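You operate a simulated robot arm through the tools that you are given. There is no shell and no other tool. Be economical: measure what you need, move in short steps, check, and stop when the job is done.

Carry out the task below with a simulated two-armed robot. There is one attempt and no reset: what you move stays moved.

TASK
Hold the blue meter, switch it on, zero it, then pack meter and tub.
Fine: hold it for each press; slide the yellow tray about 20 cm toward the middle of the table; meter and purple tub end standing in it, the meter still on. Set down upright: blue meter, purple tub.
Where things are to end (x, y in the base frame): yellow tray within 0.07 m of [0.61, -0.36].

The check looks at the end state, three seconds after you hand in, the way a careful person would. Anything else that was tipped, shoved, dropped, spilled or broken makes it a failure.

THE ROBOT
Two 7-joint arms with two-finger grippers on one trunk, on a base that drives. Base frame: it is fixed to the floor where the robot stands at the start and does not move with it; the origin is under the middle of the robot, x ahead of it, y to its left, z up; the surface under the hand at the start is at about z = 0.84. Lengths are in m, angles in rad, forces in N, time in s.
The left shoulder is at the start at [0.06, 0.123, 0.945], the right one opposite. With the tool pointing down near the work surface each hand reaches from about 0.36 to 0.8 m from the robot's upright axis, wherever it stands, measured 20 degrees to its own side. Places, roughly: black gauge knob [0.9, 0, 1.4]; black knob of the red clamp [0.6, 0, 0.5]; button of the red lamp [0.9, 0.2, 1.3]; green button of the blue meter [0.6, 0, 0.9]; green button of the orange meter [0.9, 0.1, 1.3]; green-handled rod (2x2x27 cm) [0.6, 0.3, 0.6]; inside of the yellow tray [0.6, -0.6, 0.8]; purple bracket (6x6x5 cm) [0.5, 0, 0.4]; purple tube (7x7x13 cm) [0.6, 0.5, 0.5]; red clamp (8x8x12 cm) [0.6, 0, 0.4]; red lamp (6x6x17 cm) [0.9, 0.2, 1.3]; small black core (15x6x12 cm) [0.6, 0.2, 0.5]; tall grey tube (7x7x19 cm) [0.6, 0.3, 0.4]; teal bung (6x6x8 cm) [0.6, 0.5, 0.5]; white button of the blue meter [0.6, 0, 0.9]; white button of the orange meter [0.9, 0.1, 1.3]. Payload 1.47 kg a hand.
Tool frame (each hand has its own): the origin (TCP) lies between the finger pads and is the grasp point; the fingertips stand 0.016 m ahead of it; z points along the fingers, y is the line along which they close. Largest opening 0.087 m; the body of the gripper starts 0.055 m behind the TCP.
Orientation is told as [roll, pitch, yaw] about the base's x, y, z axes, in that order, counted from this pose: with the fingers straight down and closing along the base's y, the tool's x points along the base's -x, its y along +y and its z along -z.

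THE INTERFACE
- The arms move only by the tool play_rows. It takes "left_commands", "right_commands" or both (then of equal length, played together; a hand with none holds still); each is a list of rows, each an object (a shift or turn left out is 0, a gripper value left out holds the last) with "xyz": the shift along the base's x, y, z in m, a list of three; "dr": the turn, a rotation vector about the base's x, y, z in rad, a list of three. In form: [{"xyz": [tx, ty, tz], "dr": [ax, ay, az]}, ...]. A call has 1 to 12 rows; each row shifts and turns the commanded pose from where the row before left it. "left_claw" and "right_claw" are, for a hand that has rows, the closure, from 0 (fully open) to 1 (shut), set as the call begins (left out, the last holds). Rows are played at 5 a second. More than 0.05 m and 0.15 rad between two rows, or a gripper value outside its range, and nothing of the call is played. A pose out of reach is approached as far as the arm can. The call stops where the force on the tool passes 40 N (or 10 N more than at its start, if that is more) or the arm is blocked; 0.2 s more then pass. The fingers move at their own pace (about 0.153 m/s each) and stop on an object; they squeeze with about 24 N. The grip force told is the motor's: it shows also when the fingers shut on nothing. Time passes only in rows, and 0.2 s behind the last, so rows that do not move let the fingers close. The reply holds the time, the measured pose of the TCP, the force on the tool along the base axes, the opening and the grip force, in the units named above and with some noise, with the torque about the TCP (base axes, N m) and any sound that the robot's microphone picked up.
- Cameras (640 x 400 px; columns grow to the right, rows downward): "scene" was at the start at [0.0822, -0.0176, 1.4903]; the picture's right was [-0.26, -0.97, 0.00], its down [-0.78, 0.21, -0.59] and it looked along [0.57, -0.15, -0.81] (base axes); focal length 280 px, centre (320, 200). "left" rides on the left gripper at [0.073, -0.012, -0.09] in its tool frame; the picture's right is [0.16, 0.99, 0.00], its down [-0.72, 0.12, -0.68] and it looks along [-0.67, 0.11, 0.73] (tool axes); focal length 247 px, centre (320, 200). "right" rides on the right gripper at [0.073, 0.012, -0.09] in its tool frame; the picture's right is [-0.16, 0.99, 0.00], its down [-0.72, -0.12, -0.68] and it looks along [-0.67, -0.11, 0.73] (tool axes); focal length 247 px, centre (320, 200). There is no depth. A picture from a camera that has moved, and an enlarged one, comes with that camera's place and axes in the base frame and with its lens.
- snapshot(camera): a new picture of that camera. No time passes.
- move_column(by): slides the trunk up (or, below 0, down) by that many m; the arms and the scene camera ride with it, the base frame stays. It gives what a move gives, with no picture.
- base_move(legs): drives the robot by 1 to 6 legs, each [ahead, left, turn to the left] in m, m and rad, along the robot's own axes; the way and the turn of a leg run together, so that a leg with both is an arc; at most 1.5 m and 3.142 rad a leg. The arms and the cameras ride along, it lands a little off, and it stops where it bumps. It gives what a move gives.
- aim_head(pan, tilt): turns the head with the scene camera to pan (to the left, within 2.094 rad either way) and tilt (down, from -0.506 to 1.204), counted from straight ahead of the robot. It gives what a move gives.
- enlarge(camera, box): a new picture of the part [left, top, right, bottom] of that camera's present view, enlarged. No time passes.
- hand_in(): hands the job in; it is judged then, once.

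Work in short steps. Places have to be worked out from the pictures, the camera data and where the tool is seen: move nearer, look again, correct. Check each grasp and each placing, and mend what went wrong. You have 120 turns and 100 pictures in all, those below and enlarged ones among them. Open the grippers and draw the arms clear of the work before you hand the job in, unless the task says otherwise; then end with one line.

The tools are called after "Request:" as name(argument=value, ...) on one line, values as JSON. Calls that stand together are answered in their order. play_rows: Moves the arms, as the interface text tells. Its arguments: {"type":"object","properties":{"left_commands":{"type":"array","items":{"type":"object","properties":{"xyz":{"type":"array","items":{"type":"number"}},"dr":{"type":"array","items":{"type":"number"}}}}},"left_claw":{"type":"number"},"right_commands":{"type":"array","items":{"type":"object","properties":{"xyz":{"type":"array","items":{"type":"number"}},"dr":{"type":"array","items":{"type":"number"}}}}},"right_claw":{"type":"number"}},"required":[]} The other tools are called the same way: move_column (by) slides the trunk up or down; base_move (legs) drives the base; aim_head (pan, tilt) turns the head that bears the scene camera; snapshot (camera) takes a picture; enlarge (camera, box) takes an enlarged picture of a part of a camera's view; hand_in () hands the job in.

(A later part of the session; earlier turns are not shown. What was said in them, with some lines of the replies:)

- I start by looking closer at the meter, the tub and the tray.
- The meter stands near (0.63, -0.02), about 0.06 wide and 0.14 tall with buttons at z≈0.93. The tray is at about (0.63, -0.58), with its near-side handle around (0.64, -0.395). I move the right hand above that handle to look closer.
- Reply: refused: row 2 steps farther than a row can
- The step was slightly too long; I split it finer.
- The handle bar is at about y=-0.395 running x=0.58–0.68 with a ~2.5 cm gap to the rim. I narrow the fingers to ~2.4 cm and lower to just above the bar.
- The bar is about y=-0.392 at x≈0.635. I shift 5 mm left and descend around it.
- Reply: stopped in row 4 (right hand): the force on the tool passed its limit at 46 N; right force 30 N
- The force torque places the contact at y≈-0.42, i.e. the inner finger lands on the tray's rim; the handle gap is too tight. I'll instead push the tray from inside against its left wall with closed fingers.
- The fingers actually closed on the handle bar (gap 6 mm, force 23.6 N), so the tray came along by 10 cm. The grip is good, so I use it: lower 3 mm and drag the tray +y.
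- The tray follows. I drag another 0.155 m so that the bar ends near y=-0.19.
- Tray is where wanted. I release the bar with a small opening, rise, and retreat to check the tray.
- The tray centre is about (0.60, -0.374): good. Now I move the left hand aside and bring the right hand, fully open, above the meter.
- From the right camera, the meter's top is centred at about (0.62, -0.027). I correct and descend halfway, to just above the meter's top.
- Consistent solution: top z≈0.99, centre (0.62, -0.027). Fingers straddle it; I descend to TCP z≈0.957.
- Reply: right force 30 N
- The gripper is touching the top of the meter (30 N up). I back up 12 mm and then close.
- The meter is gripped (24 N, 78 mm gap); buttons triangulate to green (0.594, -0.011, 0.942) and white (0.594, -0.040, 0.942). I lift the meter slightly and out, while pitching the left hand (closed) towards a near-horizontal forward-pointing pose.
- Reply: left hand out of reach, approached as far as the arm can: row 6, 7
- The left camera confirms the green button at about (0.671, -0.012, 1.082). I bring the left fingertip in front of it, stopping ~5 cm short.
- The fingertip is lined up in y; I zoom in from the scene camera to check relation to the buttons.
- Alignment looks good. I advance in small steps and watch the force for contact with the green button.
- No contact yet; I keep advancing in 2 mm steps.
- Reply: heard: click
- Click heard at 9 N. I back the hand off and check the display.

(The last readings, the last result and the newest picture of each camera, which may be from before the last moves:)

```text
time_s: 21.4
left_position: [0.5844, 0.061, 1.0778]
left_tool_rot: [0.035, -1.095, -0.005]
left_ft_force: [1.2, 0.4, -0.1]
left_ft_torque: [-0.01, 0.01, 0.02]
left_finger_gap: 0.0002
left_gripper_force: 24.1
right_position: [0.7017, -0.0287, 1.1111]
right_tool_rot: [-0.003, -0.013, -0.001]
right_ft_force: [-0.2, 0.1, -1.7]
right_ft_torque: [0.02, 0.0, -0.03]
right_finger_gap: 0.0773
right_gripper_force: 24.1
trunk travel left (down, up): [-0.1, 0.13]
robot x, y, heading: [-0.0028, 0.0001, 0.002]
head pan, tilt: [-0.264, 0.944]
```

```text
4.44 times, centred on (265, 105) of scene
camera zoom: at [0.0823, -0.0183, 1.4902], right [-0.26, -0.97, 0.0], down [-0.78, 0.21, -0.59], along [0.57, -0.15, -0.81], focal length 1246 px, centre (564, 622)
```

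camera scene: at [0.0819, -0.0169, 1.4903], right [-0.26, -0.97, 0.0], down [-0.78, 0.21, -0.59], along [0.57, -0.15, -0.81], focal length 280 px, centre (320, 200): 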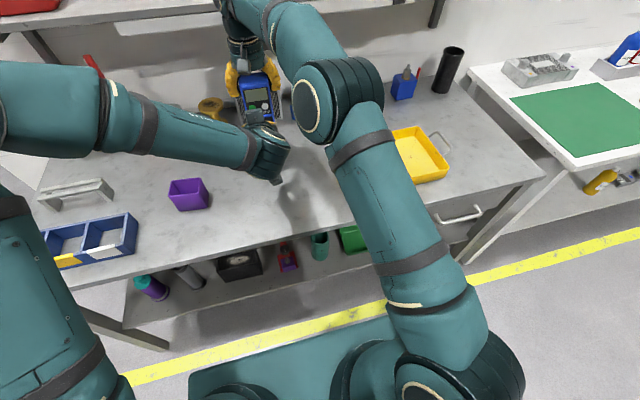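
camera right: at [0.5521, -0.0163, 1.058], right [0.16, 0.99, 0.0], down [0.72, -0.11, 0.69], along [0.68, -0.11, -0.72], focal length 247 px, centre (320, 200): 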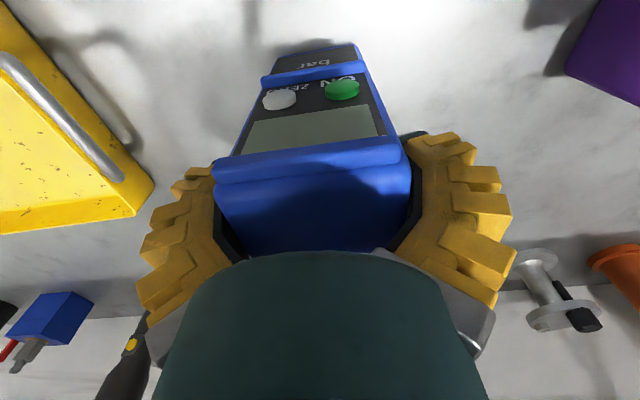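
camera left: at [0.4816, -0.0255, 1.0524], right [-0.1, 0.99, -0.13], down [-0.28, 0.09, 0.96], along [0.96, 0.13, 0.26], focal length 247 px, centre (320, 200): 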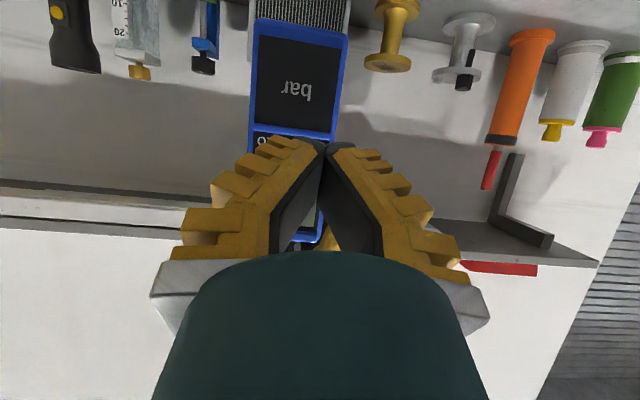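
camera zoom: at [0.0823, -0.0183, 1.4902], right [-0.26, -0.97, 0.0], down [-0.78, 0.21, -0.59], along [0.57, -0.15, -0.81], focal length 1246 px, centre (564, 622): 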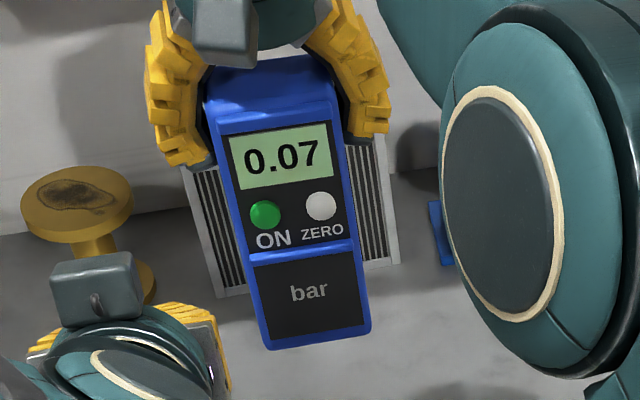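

The meter is on and reads 0.07. Next the white ZERO button at y≈-0.041: same height, 3 cm to the right, staying clear of green.

Request:
play_rows(left_commands=[{"xyz": [0, -0.035, -0.001]}, {"xyz": [0, -0.035, -0.001]}, {"xyz": [0, -0.035, -0.001]}, {"xyz": [0.03, 0, 0]}, {"xyz": [0.025, 0, 0]}, {"xyz": [0.005, 0, 0]}, {"xyz": [0, 0, 0]}])

Request:
enlarge(camera="left", box=[240, 80, 400, 220])

```text
time_s: 23.1
left_position: [0.6431, -0.0448, 1.0719]
left_tool_rot: [0.034, -1.095, -0.002]
left_ft_force: [0.3, -0.3, 0.1]
left_ft_torque: [-0.03, 0.01, 0.0]
left_finger_gap: 0.0003
left_gripper_force: 23.5
right_position: [0.7016, -0.0275, 1.1101]
right_tool_rot: [-0.004, -0.011, 0.002]
right_ft_force: [-0.4, 0.9, -1.6]
right_ft_torque: [0.0, 0.0, -0.01]
right_finger_gap: 0.0774
right_gripper_force: 24.2
trunk travel left (down, up): [-0.1, 0.13]
robot x, y, heading: [0.0002, 0.0017, 0.0]
head pan, tilt: [-0.264, 0.944]
```

```text
2.86 times, centred on (320, 150) of left
camera zoom: at [0.531, -0.0602, 1.0495], right [-0.1, 0.99, -0.12], down [-0.27, 0.09, 0.96], along [0.96, 0.13, 0.26], focal length 706 px, centre (320, 343)
```

zoom: 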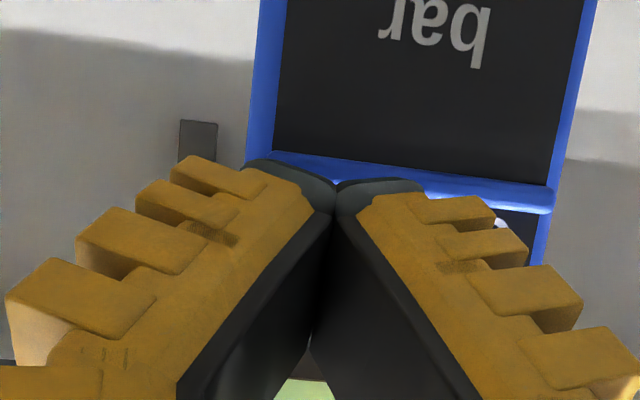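

Aligned on ZERO. I advance in 2 mm steps until the click.

Request:
play_rows(left_commands=[{"xyz": [0.003, 0.001, 0.002]}, {"xyz": [0.002, 0, 0]}, {"xyz": [0.002, 0, 0]}, {"xyz": [0.002, 0, 0]}, {"xyz": [0.002, 0, 0]}])

```text
time_s: 24.2
left_position: [0.6557, -0.0451, 1.0723]
left_tool_rot: [0.034, -1.094, -0.005]
left_ft_force: [-6.9, 0.4, 0.9]
left_ft_torque: [-0.01, -0.01, 0.09]
left_finger_gap: 0.006
left_gripper_force: 24.0
right_position: [0.702, -0.029, 1.1093]
right_tool_rot: [-0.004, -0.014, -0.003]
right_ft_force: [7.6, 0.4, -2.5]
right_ft_torque: [0.04, -0.28, 0.07]
right_finger_gap: 0.0777
right_gripper_force: 23.7
trunk travel left (down, up): [-0.1, 0.13]
robot x, y, heading: [-0.0016, 0.0034, 0.004]
head pan, tilt: [-0.264, 0.944]
heard: click
```

Click again. Back off and read the display.

Request:
play_rows(left_commands=[{"xyz": [-0.01, 0, 0]}, {"xyz": [-0.03, 0.0, 0]}, {"xyz": [-0.03, 0.03, 0]}, {"xyz": [0, 0.045, 0]}, {"xyz": [0, 0.045, 0]}, {"xyz": [0, 0, 0]}])

Request:
enlarge(camera="scene", box=[220, 60, 310, 150])

```text
time_s: 25.6
left_position: [0.583, 0.0748, 1.0739]
left_tool_rot: [0.033, -1.095, -0.003]
left_ft_force: [-0.5, 0.4, 0.4]
left_ft_torque: [0.02, 0.01, 0.03]
left_finger_gap: 0.0
left_gripper_force: 24.5
right_position: [0.7028, -0.0291, 1.1102]
right_tool_rot: [-0.003, -0.013, -0.001]
right_ft_force: [0.7, 0.2, -2.1]
right_ft_torque: [0.03, -0.03, 0.02]
right_finger_gap: 0.0772
right_gripper_force: 24.1
trunk travel left (down, up): [-0.1, 0.13]
robot x, y, heading: [-0.0015, -0.0018, -0.001]
head pan, tilt: [-0.264, 0.944]
```

```text
4.44 times, centred on (265, 105) of scene
camera zoom: at [0.0827, -0.0183, 1.4902], right [-0.26, -0.97, 0.0], down [-0.78, 0.21, -0.59], along [0.57, -0.15, -0.81], focal length 1246 px, centre (564, 622)
```

zoom: 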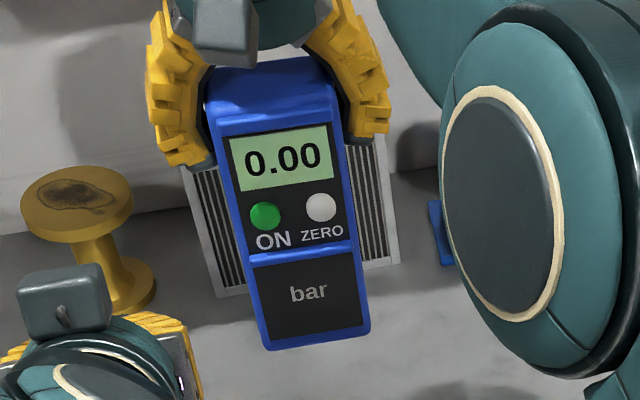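

The display shows 0.00. Now the right hand carries the meter over the tray while the left returns to a downward pose near the tub.

Request:
play_rows(right_commands=[{"xyz": [-0.0088, -0.0401, 0]}, {"xyz": [-0.0088, -0.0401, 0]}, {"xyz": [-0.0088, -0.0401, 0]}, {"xyz": [-0.0088, -0.0401, 0]}, {"xyz": [-0.0088, -0.0401, 0]}, {"xyz": [-0.0088, -0.0401, 0]}, {"xyz": [-0.0088, -0.0401, 0]}, {"xyz": [-0.0088, -0.0401, 0]}, {"xyz": [-0.0088, -0.0401, 0]}, {"xyz": [-0.0088, -0.0401, 0]}, {"xyz": [0, 0, 0]}], left_commands=[{"xyz": [0, 0.014, 0.003], "dr": [0, 0.1095, 0]}, {"xyz": [0, 0.014, 0.003], "dr": [0, 0.1095, 0]}, {"xyz": [0, 0.014, 0.003], "dr": [0, 0.1095, 0]}, {"xyz": [0, 0.014, 0.003], "dr": [0, 0.1095, 0]}, {"xyz": [0, 0.014, 0.003], "dr": [0, 0.1095, 0]}, {"xyz": [0, 0.014, 0.003], "dr": [0, 0.1095, 0]}, {"xyz": [0, 0.014, 0.003], "dr": [0, 0.1095, 0]}, {"xyz": [0, 0.014, 0.003], "dr": [0, 0.1095, 0]}, {"xyz": [0, 0.014, 0.003], "dr": [0, 0.1095, 0]}, {"xyz": [0, 0.014, 0.003], "dr": [0, 0.1095, 0]}, {"xyz": [0, 0, 0]}])

Request:
snapshot(camera="scene")

Request:
snapshot(camera="right")

Request:
snapshot(camera="left")

```text
time_s: 28.1
left_position: [0.5868, 0.2157, 1.1032]
left_tool_rot: [0.03, 0.002, -0.003]
left_ft_force: [0.6, 0.8, 0.2]
left_ft_torque: [-0.01, -0.01, -0.04]
left_finger_gap: 0.0002
left_gripper_force: 23.5
right_position: [0.6192, -0.4274, 1.1078]
right_tool_rot: [-0.003, -0.013, -0.001]
right_ft_force: [-0.4, 0.6, -2.4]
right_ft_torque: [-0.04, -0.07, -0.04]
right_finger_gap: 0.0771
right_gripper_force: 23.8
trunk travel left (down, up): [-0.1, 0.13]
robot x, y, heading: [0.0015, 0.0035, 0.0]
head pan, tilt: [-0.264, 0.944]
```

```text
60 pictures are left
camera scene: at [0.0818, -0.017, 1.4903], right [-0.26, -0.97, 0.0], down [-0.78, 0.21, -0.59], along [0.57, -0.15, -0.81], focal length 280 px, centre (320, 200)
```

scene: 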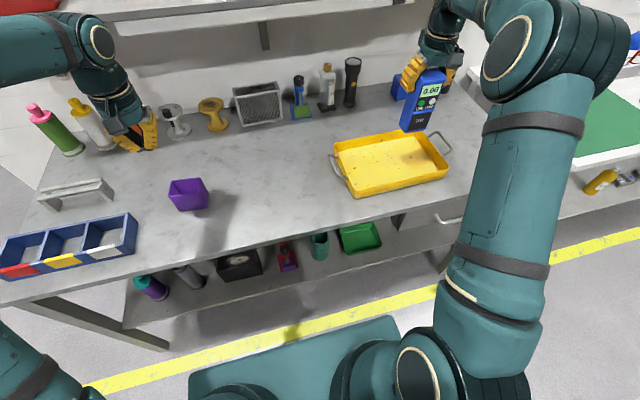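

```text
59 pictures are left
camera right: at [0.5451, -0.4158, 1.1975], right [0.16, 0.99, 0.0], down [0.72, -0.11, 0.69], along [0.68, -0.11, -0.72], focal length 247 px, centre (320, 200)
```

right: 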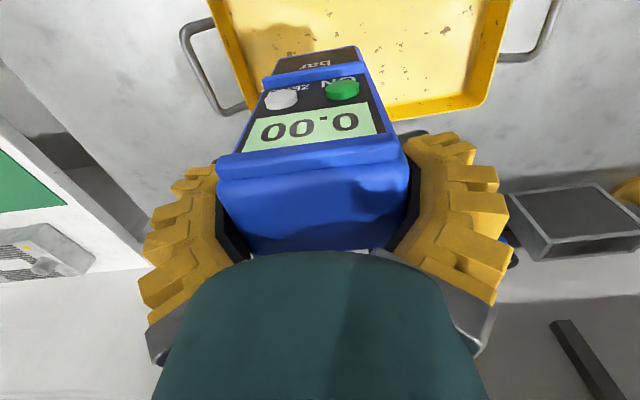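

```text
58 pictures are left
camera left: at [0.5131, 0.2016, 1.1946], right [-0.16, 0.99, 0.03], down [0.72, 0.09, 0.68], along [0.67, 0.13, -0.73], focal length 247 px, centre (320, 200)
```

left: 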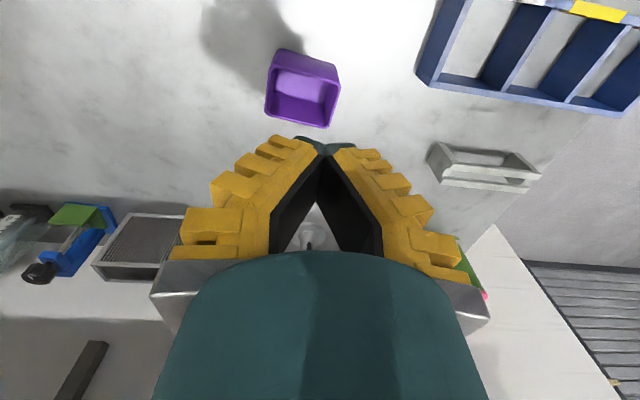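

The meter hangs over the tray's right half (tray spans y≈-0.53…-0.23). I shift to y=-0.447 and lower to just above the tray floor.

Request:
play_rows(right_commands=[{"xyz": [-0.004, -0.02, -0.02]}, {"xyz": [0, 0, -0.035]}, {"xyz": [0, 0, -0.03]}, {"xyz": [0, 0, -0.025]}, {"xyz": [0, 0, -0.012]}, {"xyz": [0, 0, 0]}])

Request:
enlarge(camera="scene", box=[320, 80, 470, 210])

```text
time_s: 29.4
left_position: [0.5861, 0.2168, 1.104]
left_tool_rot: [0.03, -0.001, -0.002]
left_ft_force: [0.3, 0.3, -0.1]
left_ft_torque: [-0.03, 0.01, 0.0]
left_finger_gap: 0.0002
left_gripper_force: 23.7
right_position: [0.6134, -0.4496, 0.9868]
right_tool_rot: [-0.004, -0.014, 0.001]
right_ft_force: [0.4, 0.5, -1.5]
right_ft_torque: [0.01, -0.02, 0.0]
right_finger_gap: 0.0772
right_gripper_force: 24.2
trunk travel left (down, up): [-0.1, 0.13]
robot x, y, heading: [-0.0033, 0.0024, -0.001]
head pan, tilt: [-0.264, 0.944]
```

```text
3.08 times, centred on (395, 145) of scene
camera zoom: at [0.0823, -0.0177, 1.4903], right [-0.26, -0.97, 0.0], down [-0.78, 0.21, -0.59], along [0.57, -0.15, -0.81], focal length 863 px, centre (89, 369)
```

zoom: 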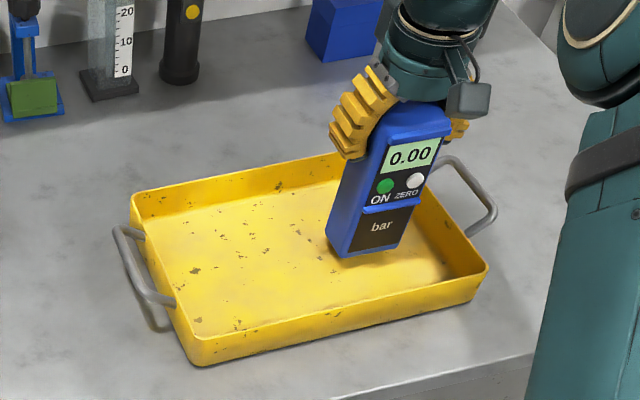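

Meter is well inside the tray, about 1–2 cm above the floor. I lower in small steps until it touches.

Request:
play_rows(right_commands=[{"xyz": [0, 0, -0.006]}, {"xyz": [0, 0, -0.004]}, {"xyz": [0, 0, -0.003]}, {"xyz": [0, 0, 0]}])

```text
time_s: 30.4
left_position: [0.5872, 0.2153, 1.1039]
left_tool_rot: [0.031, 0.0, -0.003]
left_ft_force: [-0.3, -0.3, 0.3]
left_ft_torque: [-0.01, 0.01, -0.01]
left_finger_gap: 0.0004
left_gripper_force: 23.9
right_position: [0.6127, -0.4498, 0.9756]
right_tool_rot: [-0.003, -0.012, 0.0]
right_ft_force: [0.2, 1.2, 0.0]
right_ft_torque: [0.01, 0.06, -0.02]
right_finger_gap: 0.0766
right_gripper_force: 23.9
trunk travel left (down, up): [-0.1, 0.13]
robot x, y, heading: [0.0019, -0.0, -0.005]
head pan, tilt: [-0.264, 0.944]
```

Request:
play_rows(right_commands=[{"xyz": [0, 0, -0.002]}, {"xyz": [0, 0, -0.002]}, {"xyz": [0, 0, 0]}])

```text
time_s: 31.2
left_position: [0.5857, 0.2162, 1.1044]
left_tool_rot: [0.029, 0.0, -0.001]
left_ft_force: [-0.3, -0.2, -0.6]
left_ft_torque: [0.02, 0.06, -0.01]
left_finger_gap: 0.0
left_gripper_force: 24.0
right_position: [0.6124, -0.4488, 0.9748]
right_tool_rot: [-0.004, -0.018, 0.001]
right_ft_force: [1.5, -0.3, 19.3]
right_ft_torque: [-0.25, 0.34, -0.03]
right_finger_gap: 0.0755
right_gripper_force: 23.7
trunk travel left (down, up): [-0.1, 0.13]
robot x, y, heading: [-0.0, -0.001, 0.0]
head pan, tilt: [-0.264, 0.944]
```

The meter rests on the tray floor (19 N up). I ease up 2 mm, open, and rise straight up.

Request:
play_rows(right_commands=[{"xyz": [0, 0, 0.002]}, {"xyz": [0, 0, 0]}])

Request:
play_rows(right_commands=[{"xyz": [0, 0, 0]}, {"xyz": [0, 0, 0]}, {"xyz": [0, 0, 0.015]}, {"xyz": [0, 0, 0.03]}, {"xyz": [0, 0, 0.04]}, {"xyz": [0, 0, 0.04]}, {"xyz": [-0.03, 0, 0.03]}], right_claw=0.0)

Request:
snapshot(camera="scene")

Request:
snapshot(camera="right")

```text
time_s: 31.9
left_position: [0.5871, 0.2152, 1.1044]
left_tool_rot: [0.029, 0.001, -0.002]
left_ft_force: [-0.9, 0.2, 0.0]
left_ft_torque: [0.01, 0.01, -0.01]
left_finger_gap: 0.0003
left_gripper_force: 24.0
right_position: [0.6125, -0.4476, 0.9745]
right_tool_rot: [-0.003, -0.014, 0.0]
right_ft_force: [6.4, 0.1, 12.6]
right_ft_torque: [-0.2, -0.3, 0.05]
right_finger_gap: 0.0759
right_gripper_force: 24.5
trunk travel left (down, up): [-0.1, 0.13]
robot x, y, heading: [0.0041, -0.0005, -0.003]
head pan, tilt: [-0.264, 0.944]
```

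```text
time_s: 33.5
left_position: [0.5853, 0.2143, 1.1047]
left_tool_rot: [0.032, -0.002, -0.001]
left_ft_force: [-0.7, 0.7, 0.1]
left_ft_torque: [0.02, -0.01, 0.02]
left_finger_gap: 0.0002
left_gripper_force: 23.8
right_position: [0.5769, -0.4507, 1.1298]
right_tool_rot: [-0.004, -0.013, -0.001]
right_ft_force: [-0.7, -0.2, 0.2]
right_ft_torque: [-0.06, -0.02, 0.01]
right_finger_gap: 0.0871
right_gripper_force: 0.0
trunk travel left (down, up): [-0.1, 0.13]
robot x, y, heading: [-0.0006, 0.0013, -0.003]
head pan, tilt: [-0.264, 0.944]
```

```text
56 pictures are left
camera scene: at [0.08, -0.0174, 1.4905], right [-0.26, -0.97, 0.0], down [-0.78, 0.21, -0.59], along [0.57, -0.15, -0.81], focal length 280 px, centre (320, 200)
```

scene: 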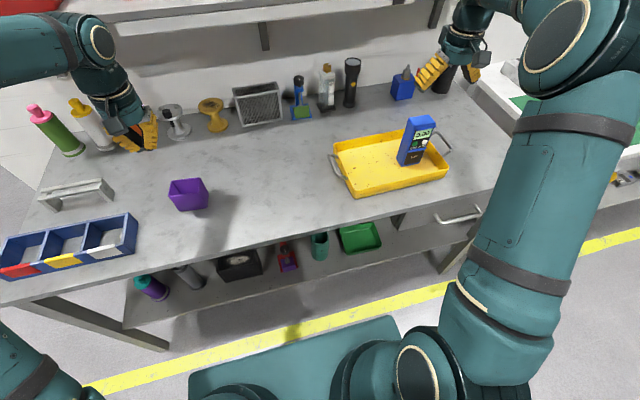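

```text
55 pictures are left
camera right: at [0.504, -0.4389, 1.2182], right [0.16, 0.99, 0.0], down [0.71, -0.11, 0.69], along [0.68, -0.11, -0.72], focal length 247 px, centre (320, 200)
```

right: 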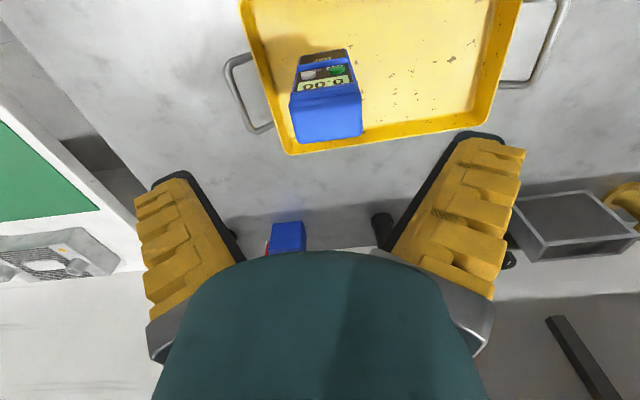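

Meter stands in the tray. I move the right hand out of the way and look closely at the tub.

Request:
play_rows(right_commands=[{"xyz": [-0.04, -0.02, 0]}, {"xyz": [-0.04, -0.025, 0]}, {"xyz": [-0.04, -0.025, 0]}, {"xyz": [-0.04, -0.025, 0]}], left_commands=[{"dr": [-0.03, 0, 0]}, {}, {}, {}], left_claw=0.0)

Request:
enlarge(camera="left", box=[220, 20, 400, 150])

Request:
enlarge(camera="scene", box=[140, 150, 250, 240])

```text
time_s: 34.5
left_position: [0.5872, 0.2149, 1.1031]
left_tool_rot: [0.001, 0.001, -0.002]
left_ft_force: [0.0, -0.7, 0.0]
left_ft_torque: [0.01, -0.02, 0.02]
left_finger_gap: 0.0871
left_gripper_force: 0.1
right_position: [0.4203, -0.5441, 1.13]
right_tool_rot: [-0.004, -0.016, 0.002]
right_ft_force: [-0.4, -0.2, 0.6]
right_ft_torque: [0.05, -0.02, 0.02]
right_finger_gap: 0.0869
right_gripper_force: 0.0
trunk travel left (down, up): [-0.1, 0.13]
robot x, y, heading: [-0.0011, -0.0016, 0.001]
head pan, tilt: [-0.264, 0.944]
```

```text
3.08 times, centred on (310, 85) of left
camera zoom: at [0.5135, 0.2032, 1.1955], right [-0.16, 0.99, 0.0], down [0.72, 0.11, 0.68], along [0.67, 0.11, -0.73], focal length 760 px, centre (351, 554)
```

zoom: 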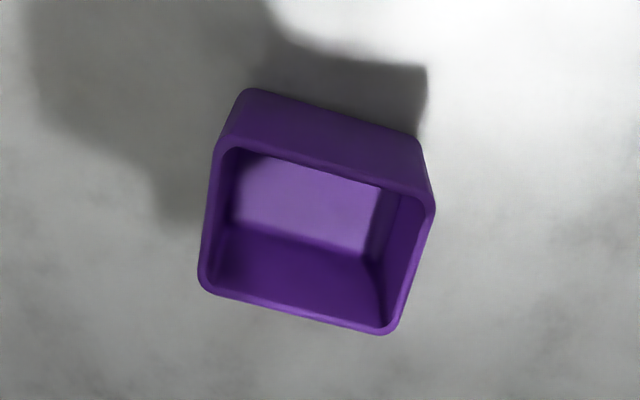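

```text
4.44 times, centred on (195, 195) of scene
camera zoom: at [0.0816, -0.0181, 1.4903], right [-0.26, -0.97, 0.0], down [-0.78, 0.21, -0.59], along [0.57, -0.15, -0.81], focal length 1246 px, centre (876, 222)
```

zoom: 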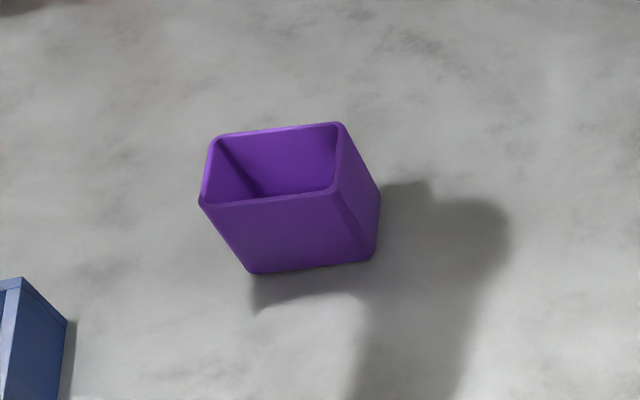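

The tub's rim spans about 5.3 × 7.6 cm centred at (0.623, 0.207), top z≈0.912, yaw ≈ -0.07. I'll grip it across its short side, so I rotate the left hand by -1.64 rad above it.

Request:
play_rows(left_commands=[{"xyz": [0.0033, -0.0007, -0.004], "dr": [0, 0, -0.149]}, {"xyz": [0.0033, -0.0007, -0.004], "dr": [0, 0, -0.149]}, {"xyz": [0.0033, -0.0007, -0.004], "dr": [0, 0, -0.149]}, {"xyz": [0.0033, -0.0007, -0.004], "dr": [0, 0, -0.149]}, {"xyz": [0.0033, -0.0007, -0.004], "dr": [0, 0, -0.149]}, {"xyz": [0.0033, -0.0007, -0.004], "dr": [0, 0, -0.149]}, {"xyz": [0.0033, -0.0007, -0.004], "dr": [0, 0, -0.149]}, {"xyz": [0.0033, -0.0007, -0.004], "dr": [0, 0, -0.149]}, {"xyz": [0.0033, -0.0007, -0.004], "dr": [0, 0, -0.149]}, {"xyz": [0.0033, -0.0007, -0.004], "dr": [0, 0, -0.149]}, {"xyz": [0.0033, -0.0007, -0.004], "dr": [0, 0, -0.149]}, {}])

Request:
snapshot(camera="left")

Request:
snapshot(camera="scene")

```text
time_s: 37.0
left_position: [0.6228, 0.2073, 1.0604]
left_tool_rot: [0.002, 0.001, -1.643]
left_ft_force: [-0.7, -0.6, 0.0]
left_ft_torque: [-0.03, 0.02, -0.01]
left_finger_gap: 0.087
left_gripper_force: 0.1
right_position: [0.4218, -0.5442, 1.1295]
right_tool_rot: [-0.003, -0.012, 0.001]
right_ft_force: [-0.1, 0.3, 0.7]
right_ft_torque: [0.0, 0.04, -0.01]
right_finger_gap: 0.0868
right_gripper_force: 0.1
trunk travel left (down, up): [-0.1, 0.13]
robot x, y, heading: [-0.0009, -0.0015, 0.001]
head pan, tilt: [-0.264, 0.944]
```

```text
52 pictures are left
camera left: at [0.616, 0.281, 1.1518], right [1.0, 0.09, 0.0], down [0.06, -0.73, 0.68], along [0.06, -0.68, -0.73], focal length 247 px, centre (320, 200)
```

left: 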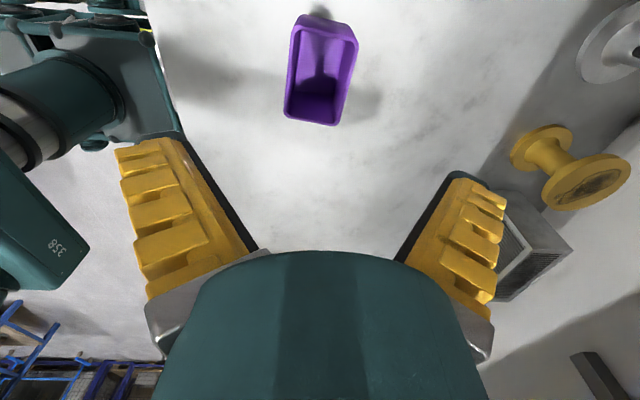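

```text
51 pictures are left
camera scene: at [0.0821, -0.0176, 1.4903], right [-0.26, -0.97, 0.0], down [-0.78, 0.21, -0.59], along [0.57, -0.15, -0.81], focal length 280 px, centre (320, 200)
```

scene: 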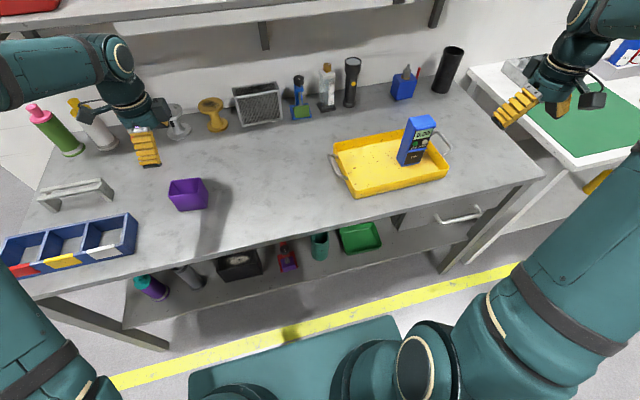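

The camera confirms the tub centre at about (0.623, 0.212). I lower to just above the rim.

Request:
play_rows(left_commands=[{"xyz": [0, 0.002, -0.04]}, {"xyz": [0, 0.001, -0.04]}, {"xyz": [0, 0, -0.03]}, {}])

Request:
snapshot(camera="left")

Request:
enlarge(camera="scene", box=[120, 110, 250, 230])

```text
time_s: 38.0
left_position: [0.6212, 0.2096, 0.9511]
left_tool_rot: [0.001, 0.001, -1.64]
left_ft_force: [0.1, 0.5, 0.9]
left_ft_torque: [-0.01, -0.01, -0.02]
left_finger_gap: 0.0869
left_gripper_force: 0.0
right_position: [0.4214, -0.5434, 1.1285]
right_tool_rot: [-0.004, -0.013, 0.0]
right_ft_force: [0.2, 1.1, -0.8]
right_ft_torque: [0.06, 0.02, 0.01]
right_finger_gap: 0.087
right_gripper_force: 0.0
trunk travel left (down, up): [-0.1, 0.13]
robot x, y, heading: [-0.0014, -0.0007, -0.001]
head pan, tilt: [-0.264, 0.944]
```

```text
50 pictures are left
camera left: at [0.6146, 0.2831, 1.0419], right [1.0, 0.09, 0.0], down [0.06, -0.73, 0.68], along [0.06, -0.68, -0.73], focal length 247 px, centre (320, 200)
```

left: 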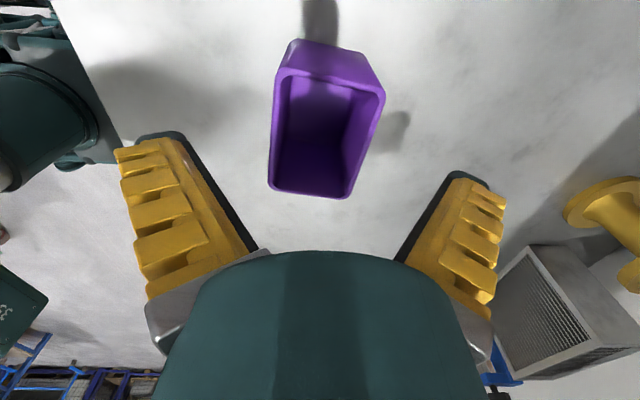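

```text
3.33 times, centred on (185, 170) of scene
camera zoom: at [0.0818, -0.0177, 1.4903], right [-0.26, -0.97, 0.0], down [-0.78, 0.21, -0.59], along [0.57, -0.15, -0.81], focal length 935 px, centre (770, 300)
```

zoom: 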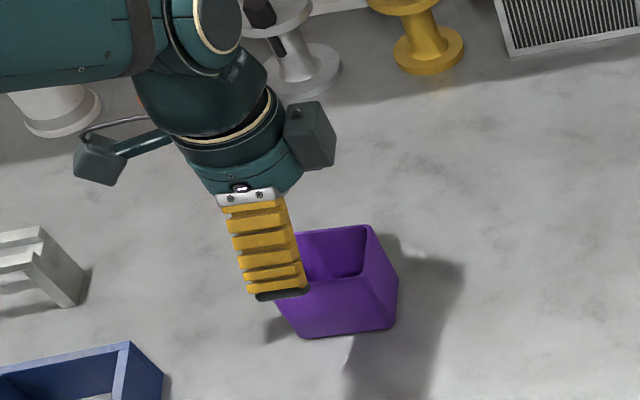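

Centred well (rim x 0.596–0.650). I descend around it and close.

Request:
play_rows(left_commands=[{"xyz": [0.001, 0.001, -0.025], "dr": [0, 0, -0.02]}, {"xyz": [0, 0, -0.025]}, {"xyz": [0, 0, -0.016]}, {}])

Request:
play_rows(left_commands=[{}, {}, {}, {}], left_claw=1.0)

Request:
snapshot(camera="left")

```text
time_s: 39.0
left_position: [0.6242, 0.2111, 0.8828]
left_tool_rot: [0.0, 0.001, -1.658]
left_ft_force: [0.6, 0.2, -1.0]
left_ft_torque: [-0.04, 0.0, -0.03]
left_finger_gap: 0.0869
left_gripper_force: 0.1
right_position: [0.422, -0.5446, 1.1298]
right_tool_rot: [-0.004, -0.011, -0.001]
right_ft_force: [-0.3, -0.3, -0.1]
right_ft_torque: [-0.01, 0.0, 0.01]
right_finger_gap: 0.0869
right_gripper_force: 0.1
trunk travel left (down, up): [-0.1, 0.13]
robot x, y, heading: [0.0007, 0.0002, -0.001]
head pan, tilt: [-0.264, 0.944]
```

```text
time_s: 40.0
left_position: [0.6242, 0.2114, 0.8839]
left_tool_rot: [0.001, -0.001, -1.663]
left_ft_force: [0.3, -0.4, -0.8]
left_ft_torque: [0.0, -0.03, 0.04]
left_finger_gap: 0.0633
left_gripper_force: 23.9
right_position: [0.4218, -0.5438, 1.1294]
right_tool_rot: [-0.004, -0.013, 0.0]
right_ft_force: [-0.2, 1.5, 0.8]
right_ft_torque: [0.01, 0.01, -0.01]
right_finger_gap: 0.0867
right_gripper_force: 0.0
trunk travel left (down, up): [-0.1, 0.13]
robot x, y, heading: [-0.0018, -0.0003, 0.0]
head pan, tilt: [-0.264, 0.944]
```

```text
48 pictures are left
camera left: at [0.6187, 0.2851, 0.976], right [1.0, 0.07, 0.0], down [0.05, -0.73, 0.68], along [0.05, -0.68, -0.73], focal length 247 px, centre (320, 200)
```

left: 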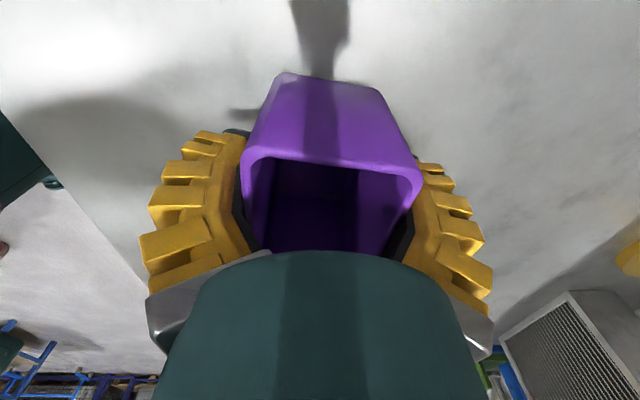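

Tub gripped. I lift it 13 cm and check the hold.

Request:
play_rows(left_commands=[{"xyz": [0, 0, 0.01]}, {"xyz": [0, 0, 0.03]}, {"xyz": [0, -0.01, 0.04]}, {"xyz": [0, -0.02, 0.04]}, {"xyz": [0, -0.04, 0.01]}, {"xyz": [0, -0.04, 0]}, {"xyz": [0, -0.04, 0]}, {"xyz": [0, -0.04, 0]}, {}])

Request:
snapshot(camera="scene")

```text
time_s: 42.0
left_position: [0.6225, 0.0232, 1.0159]
left_tool_rot: [0.003, 0.0, -1.659]
left_ft_force: [-0.8, 0.1, 0.5]
left_ft_torque: [-0.01, 0.07, 0.0]
left_finger_gap: 0.0635
left_gripper_force: 24.1
right_position: [0.4212, -0.5435, 1.1291]
right_tool_rot: [-0.005, -0.013, -0.002]
right_ft_force: [-0.5, 0.2, 0.0]
right_ft_torque: [-0.03, 0.02, 0.01]
right_finger_gap: 0.0869
right_gripper_force: 0.0
trunk travel left (down, up): [-0.1, 0.13]
robot x, y, heading: [-0.0008, -0.003, 0.001]
head pan, tilt: [-0.264, 0.944]
```

```text
47 pictures are left
camera scene: at [0.0822, -0.0169, 1.4903], right [-0.26, -0.97, 0.0], down [-0.78, 0.21, -0.59], along [0.57, -0.15, -0.81], focal length 280 px, centre (320, 200)
```

scene: 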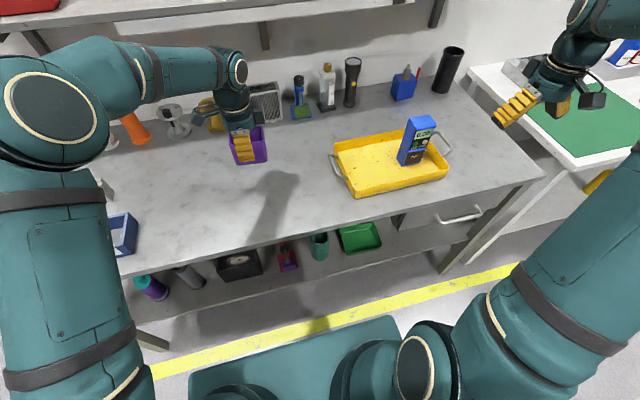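

The hold is firm. I carry it on towards the tray at a safe height.

Request:
play_rows(left_commands=[{"xyz": [0, -0.04, 0.01]}, {"xyz": [0, -0.04, 0.01]}, {"xyz": [0, -0.04, 0]}, {"xyz": [0, -0.04, 0]}, {"xyz": [0, -0.04, 0]}, {"xyz": [0, -0.04, 0]}, {"xyz": [0, -0.04, 0]}, {"xyz": [-0.005, -0.035, 0]}, {}])

Request:
snapshot(camera="scene")

Request:
snapshot(camera="left")

```text
time_s: 44.0
left_position: [0.5938, -0.261, 1.032]
left_tool_rot: [0.002, 0.0, -1.66]
left_ft_force: [0.2, -0.1, -0.9]
left_ft_torque: [-0.02, -0.02, 0.0]
left_finger_gap: 0.0634
left_gripper_force: 24.1
left hand out of reach, approached as far as the arm can: row 7, 8
right_position: [0.4218, -0.5426, 1.1287]
right_tool_rot: [-0.003, -0.013, 0.0]
right_ft_force: [0.6, -0.7, 0.1]
right_ft_torque: [0.01, 0.04, -0.01]
right_finger_gap: 0.0869
right_gripper_force: 0.0
trunk travel left (down, up): [-0.1, 0.13]
robot x, y, heading: [-0.0033, -0.0012, 0.003]
head pan, tilt: [-0.264, 0.944]
```

```text
46 pictures are left
camera scene: at [0.0823, -0.0171, 1.4903], right [-0.26, -0.97, 0.0], down [-0.78, 0.21, -0.59], along [0.57, -0.15, -0.81], focal length 280 px, centre (320, 200)
```

scene: 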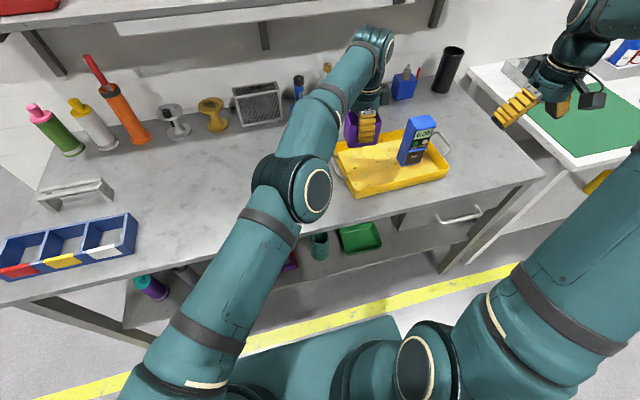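

```text
45 pictures are left
camera left: at [0.5889, -0.1879, 1.1231], right [1.0, 0.07, 0.0], down [0.05, -0.73, 0.68], along [0.05, -0.68, -0.73], focal length 247 px, centre (320, 200)
```

left: 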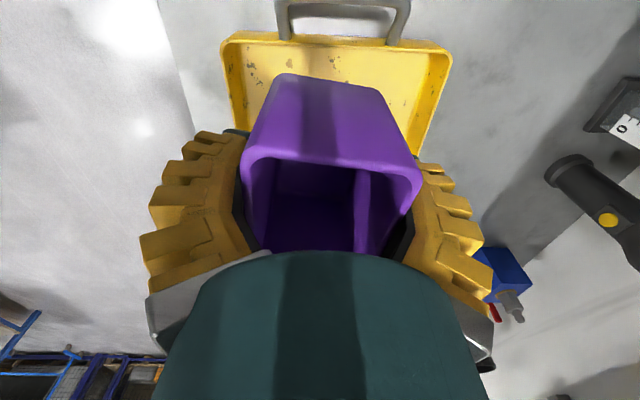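

The left arm is at its reach limit here. I pull the hand back 9 cm and drive the base 12 cm to the right so the tub comes over the tray's left half without touching the meter.

Request:
play_rows(left_commands=[{"xyz": [0.004, 0.03, 0.01]}, {"xyz": [0.004, 0.03, 0.01]}, {"xyz": [0.004, 0.03, 0]}, {}])

Request:
base_move(legs=[[0, -0.12, 0]])

Request:
snapshot(camera="scene")

Request:
snapshot(camera="left")

```text
time_s: 45.0
left_position: [0.6076, -0.1753, 1.0534]
left_tool_rot: [0.003, -0.001, -1.66]
left_ft_force: [-0.9, -0.3, -1.0]
left_ft_torque: [0.0, -0.02, 0.0]
left_finger_gap: 0.0634
left_gripper_force: 23.8
right_position: [0.4217, -0.5441, 1.1288]
right_tool_rot: [-0.002, -0.012, -0.001]
right_ft_force: [0.8, 0.5, -0.1]
right_ft_torque: [0.03, 0.0, -0.02]
right_finger_gap: 0.0869
right_gripper_force: 0.0
trunk travel left (down, up): [-0.1, 0.13]
robot x, y, heading: [-0.0014, 0.0024, -0.007]
head pan, tilt: [-0.264, 0.944]
```

```text
time_s: 46.8
left_position: [0.6073, -0.2979, 1.0532]
left_tool_rot: [0.002, 0.001, -1.66]
left_ft_force: [-1.1, -0.4, -0.5]
left_ft_torque: [0.05, 0.0, 0.01]
left_finger_gap: 0.0633
left_gripper_force: 24.3
right_position: [0.4218, -0.6651, 1.1297]
right_tool_rot: [-0.005, -0.012, 0.0]
right_ft_force: [-0.4, 0.4, -0.1]
right_ft_torque: [0.03, 0.03, 0.01]
right_finger_gap: 0.0869
right_gripper_force: 0.1
trunk travel left (down, up): [-0.1, 0.13]
robot x, y, heading: [-0.0013, -0.1271, 0.0]
head pan, tilt: [-0.264, 0.944]
```

```text
44 pictures are left
camera scene: at [0.0823, -0.1406, 1.4902], right [-0.26, -0.97, 0.0], down [-0.78, 0.21, -0.59], along [0.57, -0.15, -0.81], focal length 280 px, centre (320, 200)
```

scene: 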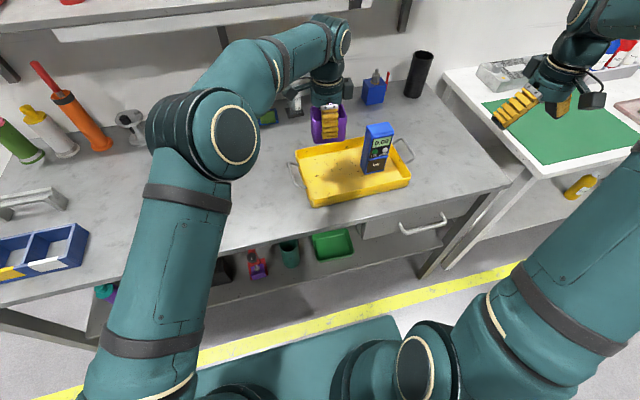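

```text
43 pictures are left
camera left: at [0.6013, -0.2248, 1.1448], right [1.0, 0.07, 0.0], down [0.05, -0.73, 0.68], along [0.05, -0.68, -0.73], focal length 247 px, centre (320, 200)
```

left: 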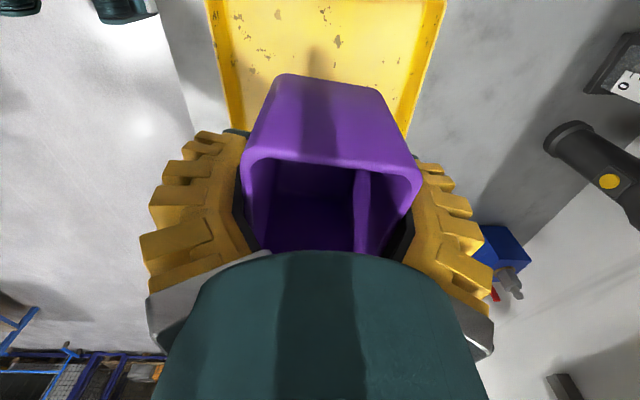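

The tub is at y≈-0.298, with clearance to both tray wall (-0.24) and meter (-0.41). I lower it into the tray to ~2 cm above the floor.

Request:
play_rows(left_commands=[{"xyz": [0, 0, -0.035]}, {"xyz": [0, 0, -0.035]}, {"xyz": [0, 0, -0.03]}, {"xyz": [0, 0, -0.035]}, {}])

Request:
enlarge(camera="scene", box=[270, 80, 430, 220])

Request:
snapshot(camera="right")

```text
time_s: 48.0
left_position: [0.6044, -0.2985, 0.9183]
left_tool_rot: [0.003, -0.001, -1.66]
left_ft_force: [0.3, -0.2, -0.2]
left_ft_torque: [-0.02, -0.03, 0.02]
left_finger_gap: 0.0632
left_gripper_force: 24.4
right_position: [0.422, -0.6654, 1.1299]
right_tool_rot: [-0.004, -0.011, 0.0]
right_ft_force: [0.0, -0.1, -0.4]
right_ft_torque: [0.02, 0.01, -0.01]
right_finger_gap: 0.087
right_gripper_force: 0.0
trunk travel left (down, up): [-0.1, 0.13]
robot x, y, heading: [0.0035, -0.1229, -0.002]
head pan, tilt: [-0.264, 0.944]
```

```text
2.86 times, centred on (350, 150) of scene
camera zoom: at [0.0819, -0.1398, 1.4903], right [-0.26, -0.97, 0.0], down [-0.78, 0.21, -0.59], along [0.57, -0.15, -0.81], focal length 801 px, centre (234, 343)
```

zoom: 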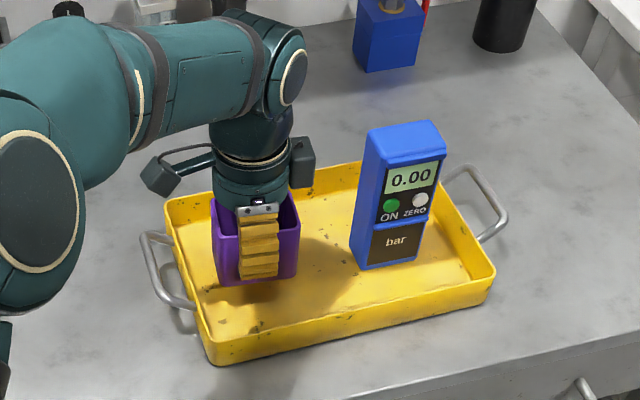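

```text
41 pictures are left
camera right: at [0.349, -0.6536, 1.2181], right [0.16, 0.99, 0.0], down [0.72, -0.11, 0.69], along [0.68, -0.11, -0.72], focal length 247 px, centre (320, 200)
```

right: 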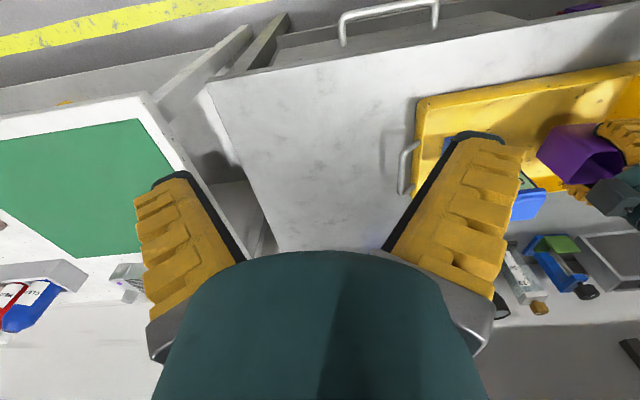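

Clear on all sides. I lower gently until it touches.

Request:
play_rows(left_commands=[{"xyz": [0, 0, -0.012]}, {"xyz": [0, 0, -0.008]}, {"xyz": [0, 0, -0.004]}, {}])

```text
time_s: 49.0
left_position: [0.6075, -0.2975, 0.8955]
left_tool_rot: [0.002, 0.002, -1.66]
left_ft_force: [0.2, 0.2, -0.4]
left_ft_torque: [0.01, 0.02, 0.0]
left_finger_gap: 0.0633
left_gripper_force: 24.2
right_position: [0.4219, -0.6652, 1.1285]
right_tool_rot: [-0.004, -0.013, 0.002]
right_ft_force: [0.1, 0.0, -0.4]
right_ft_torque: [0.03, 0.0, -0.01]
right_finger_gap: 0.0872
right_gripper_force: 0.0
trunk travel left (down, up): [-0.1, 0.13]
robot x, y, heading: [-0.0004, -0.1256, 0.0]
head pan, tilt: [-0.264, 0.944]
```

Request:
play_rows(left_commands=[{"xyz": [0, 0, -0.002]}, {"xyz": [0, 0, -0.002]}, {"xyz": [0, 0, -0.002]}, {}])

```text
time_s: 50.0
left_position: [0.6073, -0.2975, 0.889]
left_tool_rot: [0.003, 0.0, -1.66]
left_ft_force: [-0.2, 0.3, -1.1]
left_ft_torque: [0.01, -0.01, -0.02]
left_finger_gap: 0.0633
left_gripper_force: 23.8
right_position: [0.4223, -0.6648, 1.1286]
right_tool_rot: [-0.006, -0.014, 0.001]
right_ft_force: [0.4, 0.4, 0.4]
right_ft_torque: [-0.02, 0.04, -0.03]
right_finger_gap: 0.087
right_gripper_force: 0.1
trunk travel left (down, up): [-0.1, 0.13]
robot x, y, heading: [0.0027, -0.1204, 0.002]
head pan, tilt: [-0.264, 0.944]
```

Request:
play_rows(left_commands=[{"xyz": [0, 0, -0.002]}, {"xyz": [0, 0, -0.001]}, {}])

```text
time_s: 50.8
left_position: [0.6076, -0.2977, 0.8864]
left_tool_rot: [0.003, -0.002, -1.658]
left_ft_force: [2.6, -1.4, 8.0]
left_ft_torque: [-0.09, -0.02, -0.05]
left_finger_gap: 0.0631
left_gripper_force: 23.7
right_position: [0.4211, -0.6654, 1.1295]
right_tool_rot: [-0.004, -0.012, -0.001]
right_ft_force: [-0.8, 0.3, -0.1]
right_ft_torque: [0.0, 0.0, 0.03]
right_finger_gap: 0.0867
right_gripper_force: 0.0
trunk travel left (down, up): [-0.1, 0.13]
robot x, y, heading: [0.0057, -0.1239, 0.001]
head pan, tilt: [-0.264, 0.944]
```

Contact at 8 N. I release, rise straight up, and then withdraw to the left.

Request:
play_rows(left_commands=[{}, {}, {"xyz": [0, 0, 0.01]}, {"xyz": [0, 0, 0.03]}, {"xyz": [0, 0, 0.04]}, {"xyz": [0, 0, 0.04]}, {"xyz": [0, 0.0, 0.04]}, {"xyz": [-0.02, 0.04, 0.02]}, {"xyz": [-0.02, 0.04, 0.0]}, {"xyz": [-0.02, 0.04, 0.0]}, {"xyz": [-0.02, 0.04, 0.0]}, {"xyz": [-0.02, 0.04, 0.0]}], left_claw=0.0)

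Request:
snapshot(camera="scene")

Request:
enlarge(camera="scene", box=[270, 80, 430, 220])

```text
time_s: 53.4
left_position: [0.5052, -0.0968, 1.0644]
left_tool_rot: [0.003, -0.001, -1.66]
left_ft_force: [0.7, 0.7, 0.0]
left_ft_torque: [-0.04, -0.04, -0.01]
left_finger_gap: 0.087
left_gripper_force: 0.0
right_position: [0.4221, -0.6632, 1.1297]
right_tool_rot: [-0.006, -0.015, -0.001]
right_ft_force: [-0.2, 0.3, 0.6]
right_ft_torque: [-0.03, -0.02, -0.01]
right_finger_gap: 0.0869
right_gripper_force: 0.0
trunk travel left (down, up): [-0.1, 0.13]
robot x, y, heading: [0.0022, -0.1249, -0.0]
head pan, tilt: [-0.264, 0.944]
```

```text
40 pictures are left
camera scene: at [0.0813, -0.1387, 1.4904], right [-0.26, -0.97, 0.0], down [-0.78, 0.21, -0.59], along [0.57, -0.15, -0.81], focal length 280 px, centre (320, 200)
```

scene: 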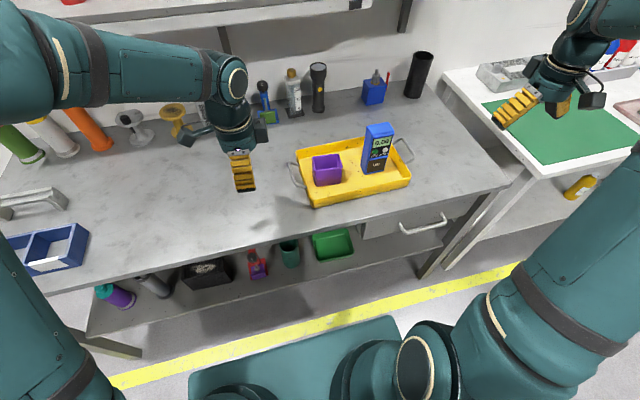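

```text
2.86 times, centred on (350, 150) of scene
camera zoom: at [0.0813, -0.1387, 1.4904], right [-0.26, -0.97, 0.0], down [-0.78, 0.21, -0.59], along [0.57, -0.15, -0.81], focal length 801 px, centre (234, 343)
```

zoom: 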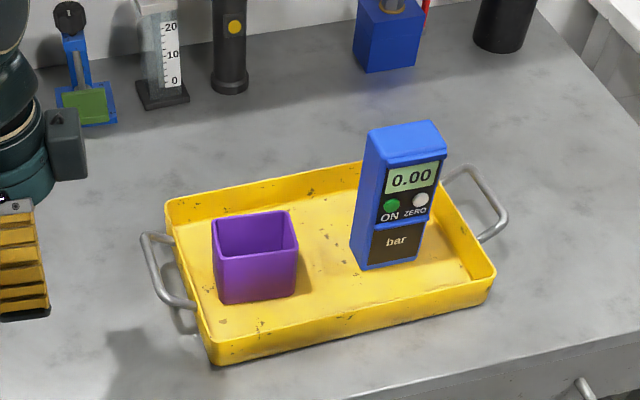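

Tub and meter both stand upright in the tray, the meter reads 0.00, the tray centre is at about (0.61, -0.38), and both grippers are open and clear. I hand in.

Request:
hand_in()

```text
The job is handed in.
```

The blue meter was held for both presses, switched on and zeroed (it reads 0.00). It stands upright with the purple tub in the yellow tray, whose centre I estimate at about (0.61, -0.38), roughly 2–3 cm from the target. On the way, my first grip pulled the tray about 10 cm the wrong way, and I then dragged it back.
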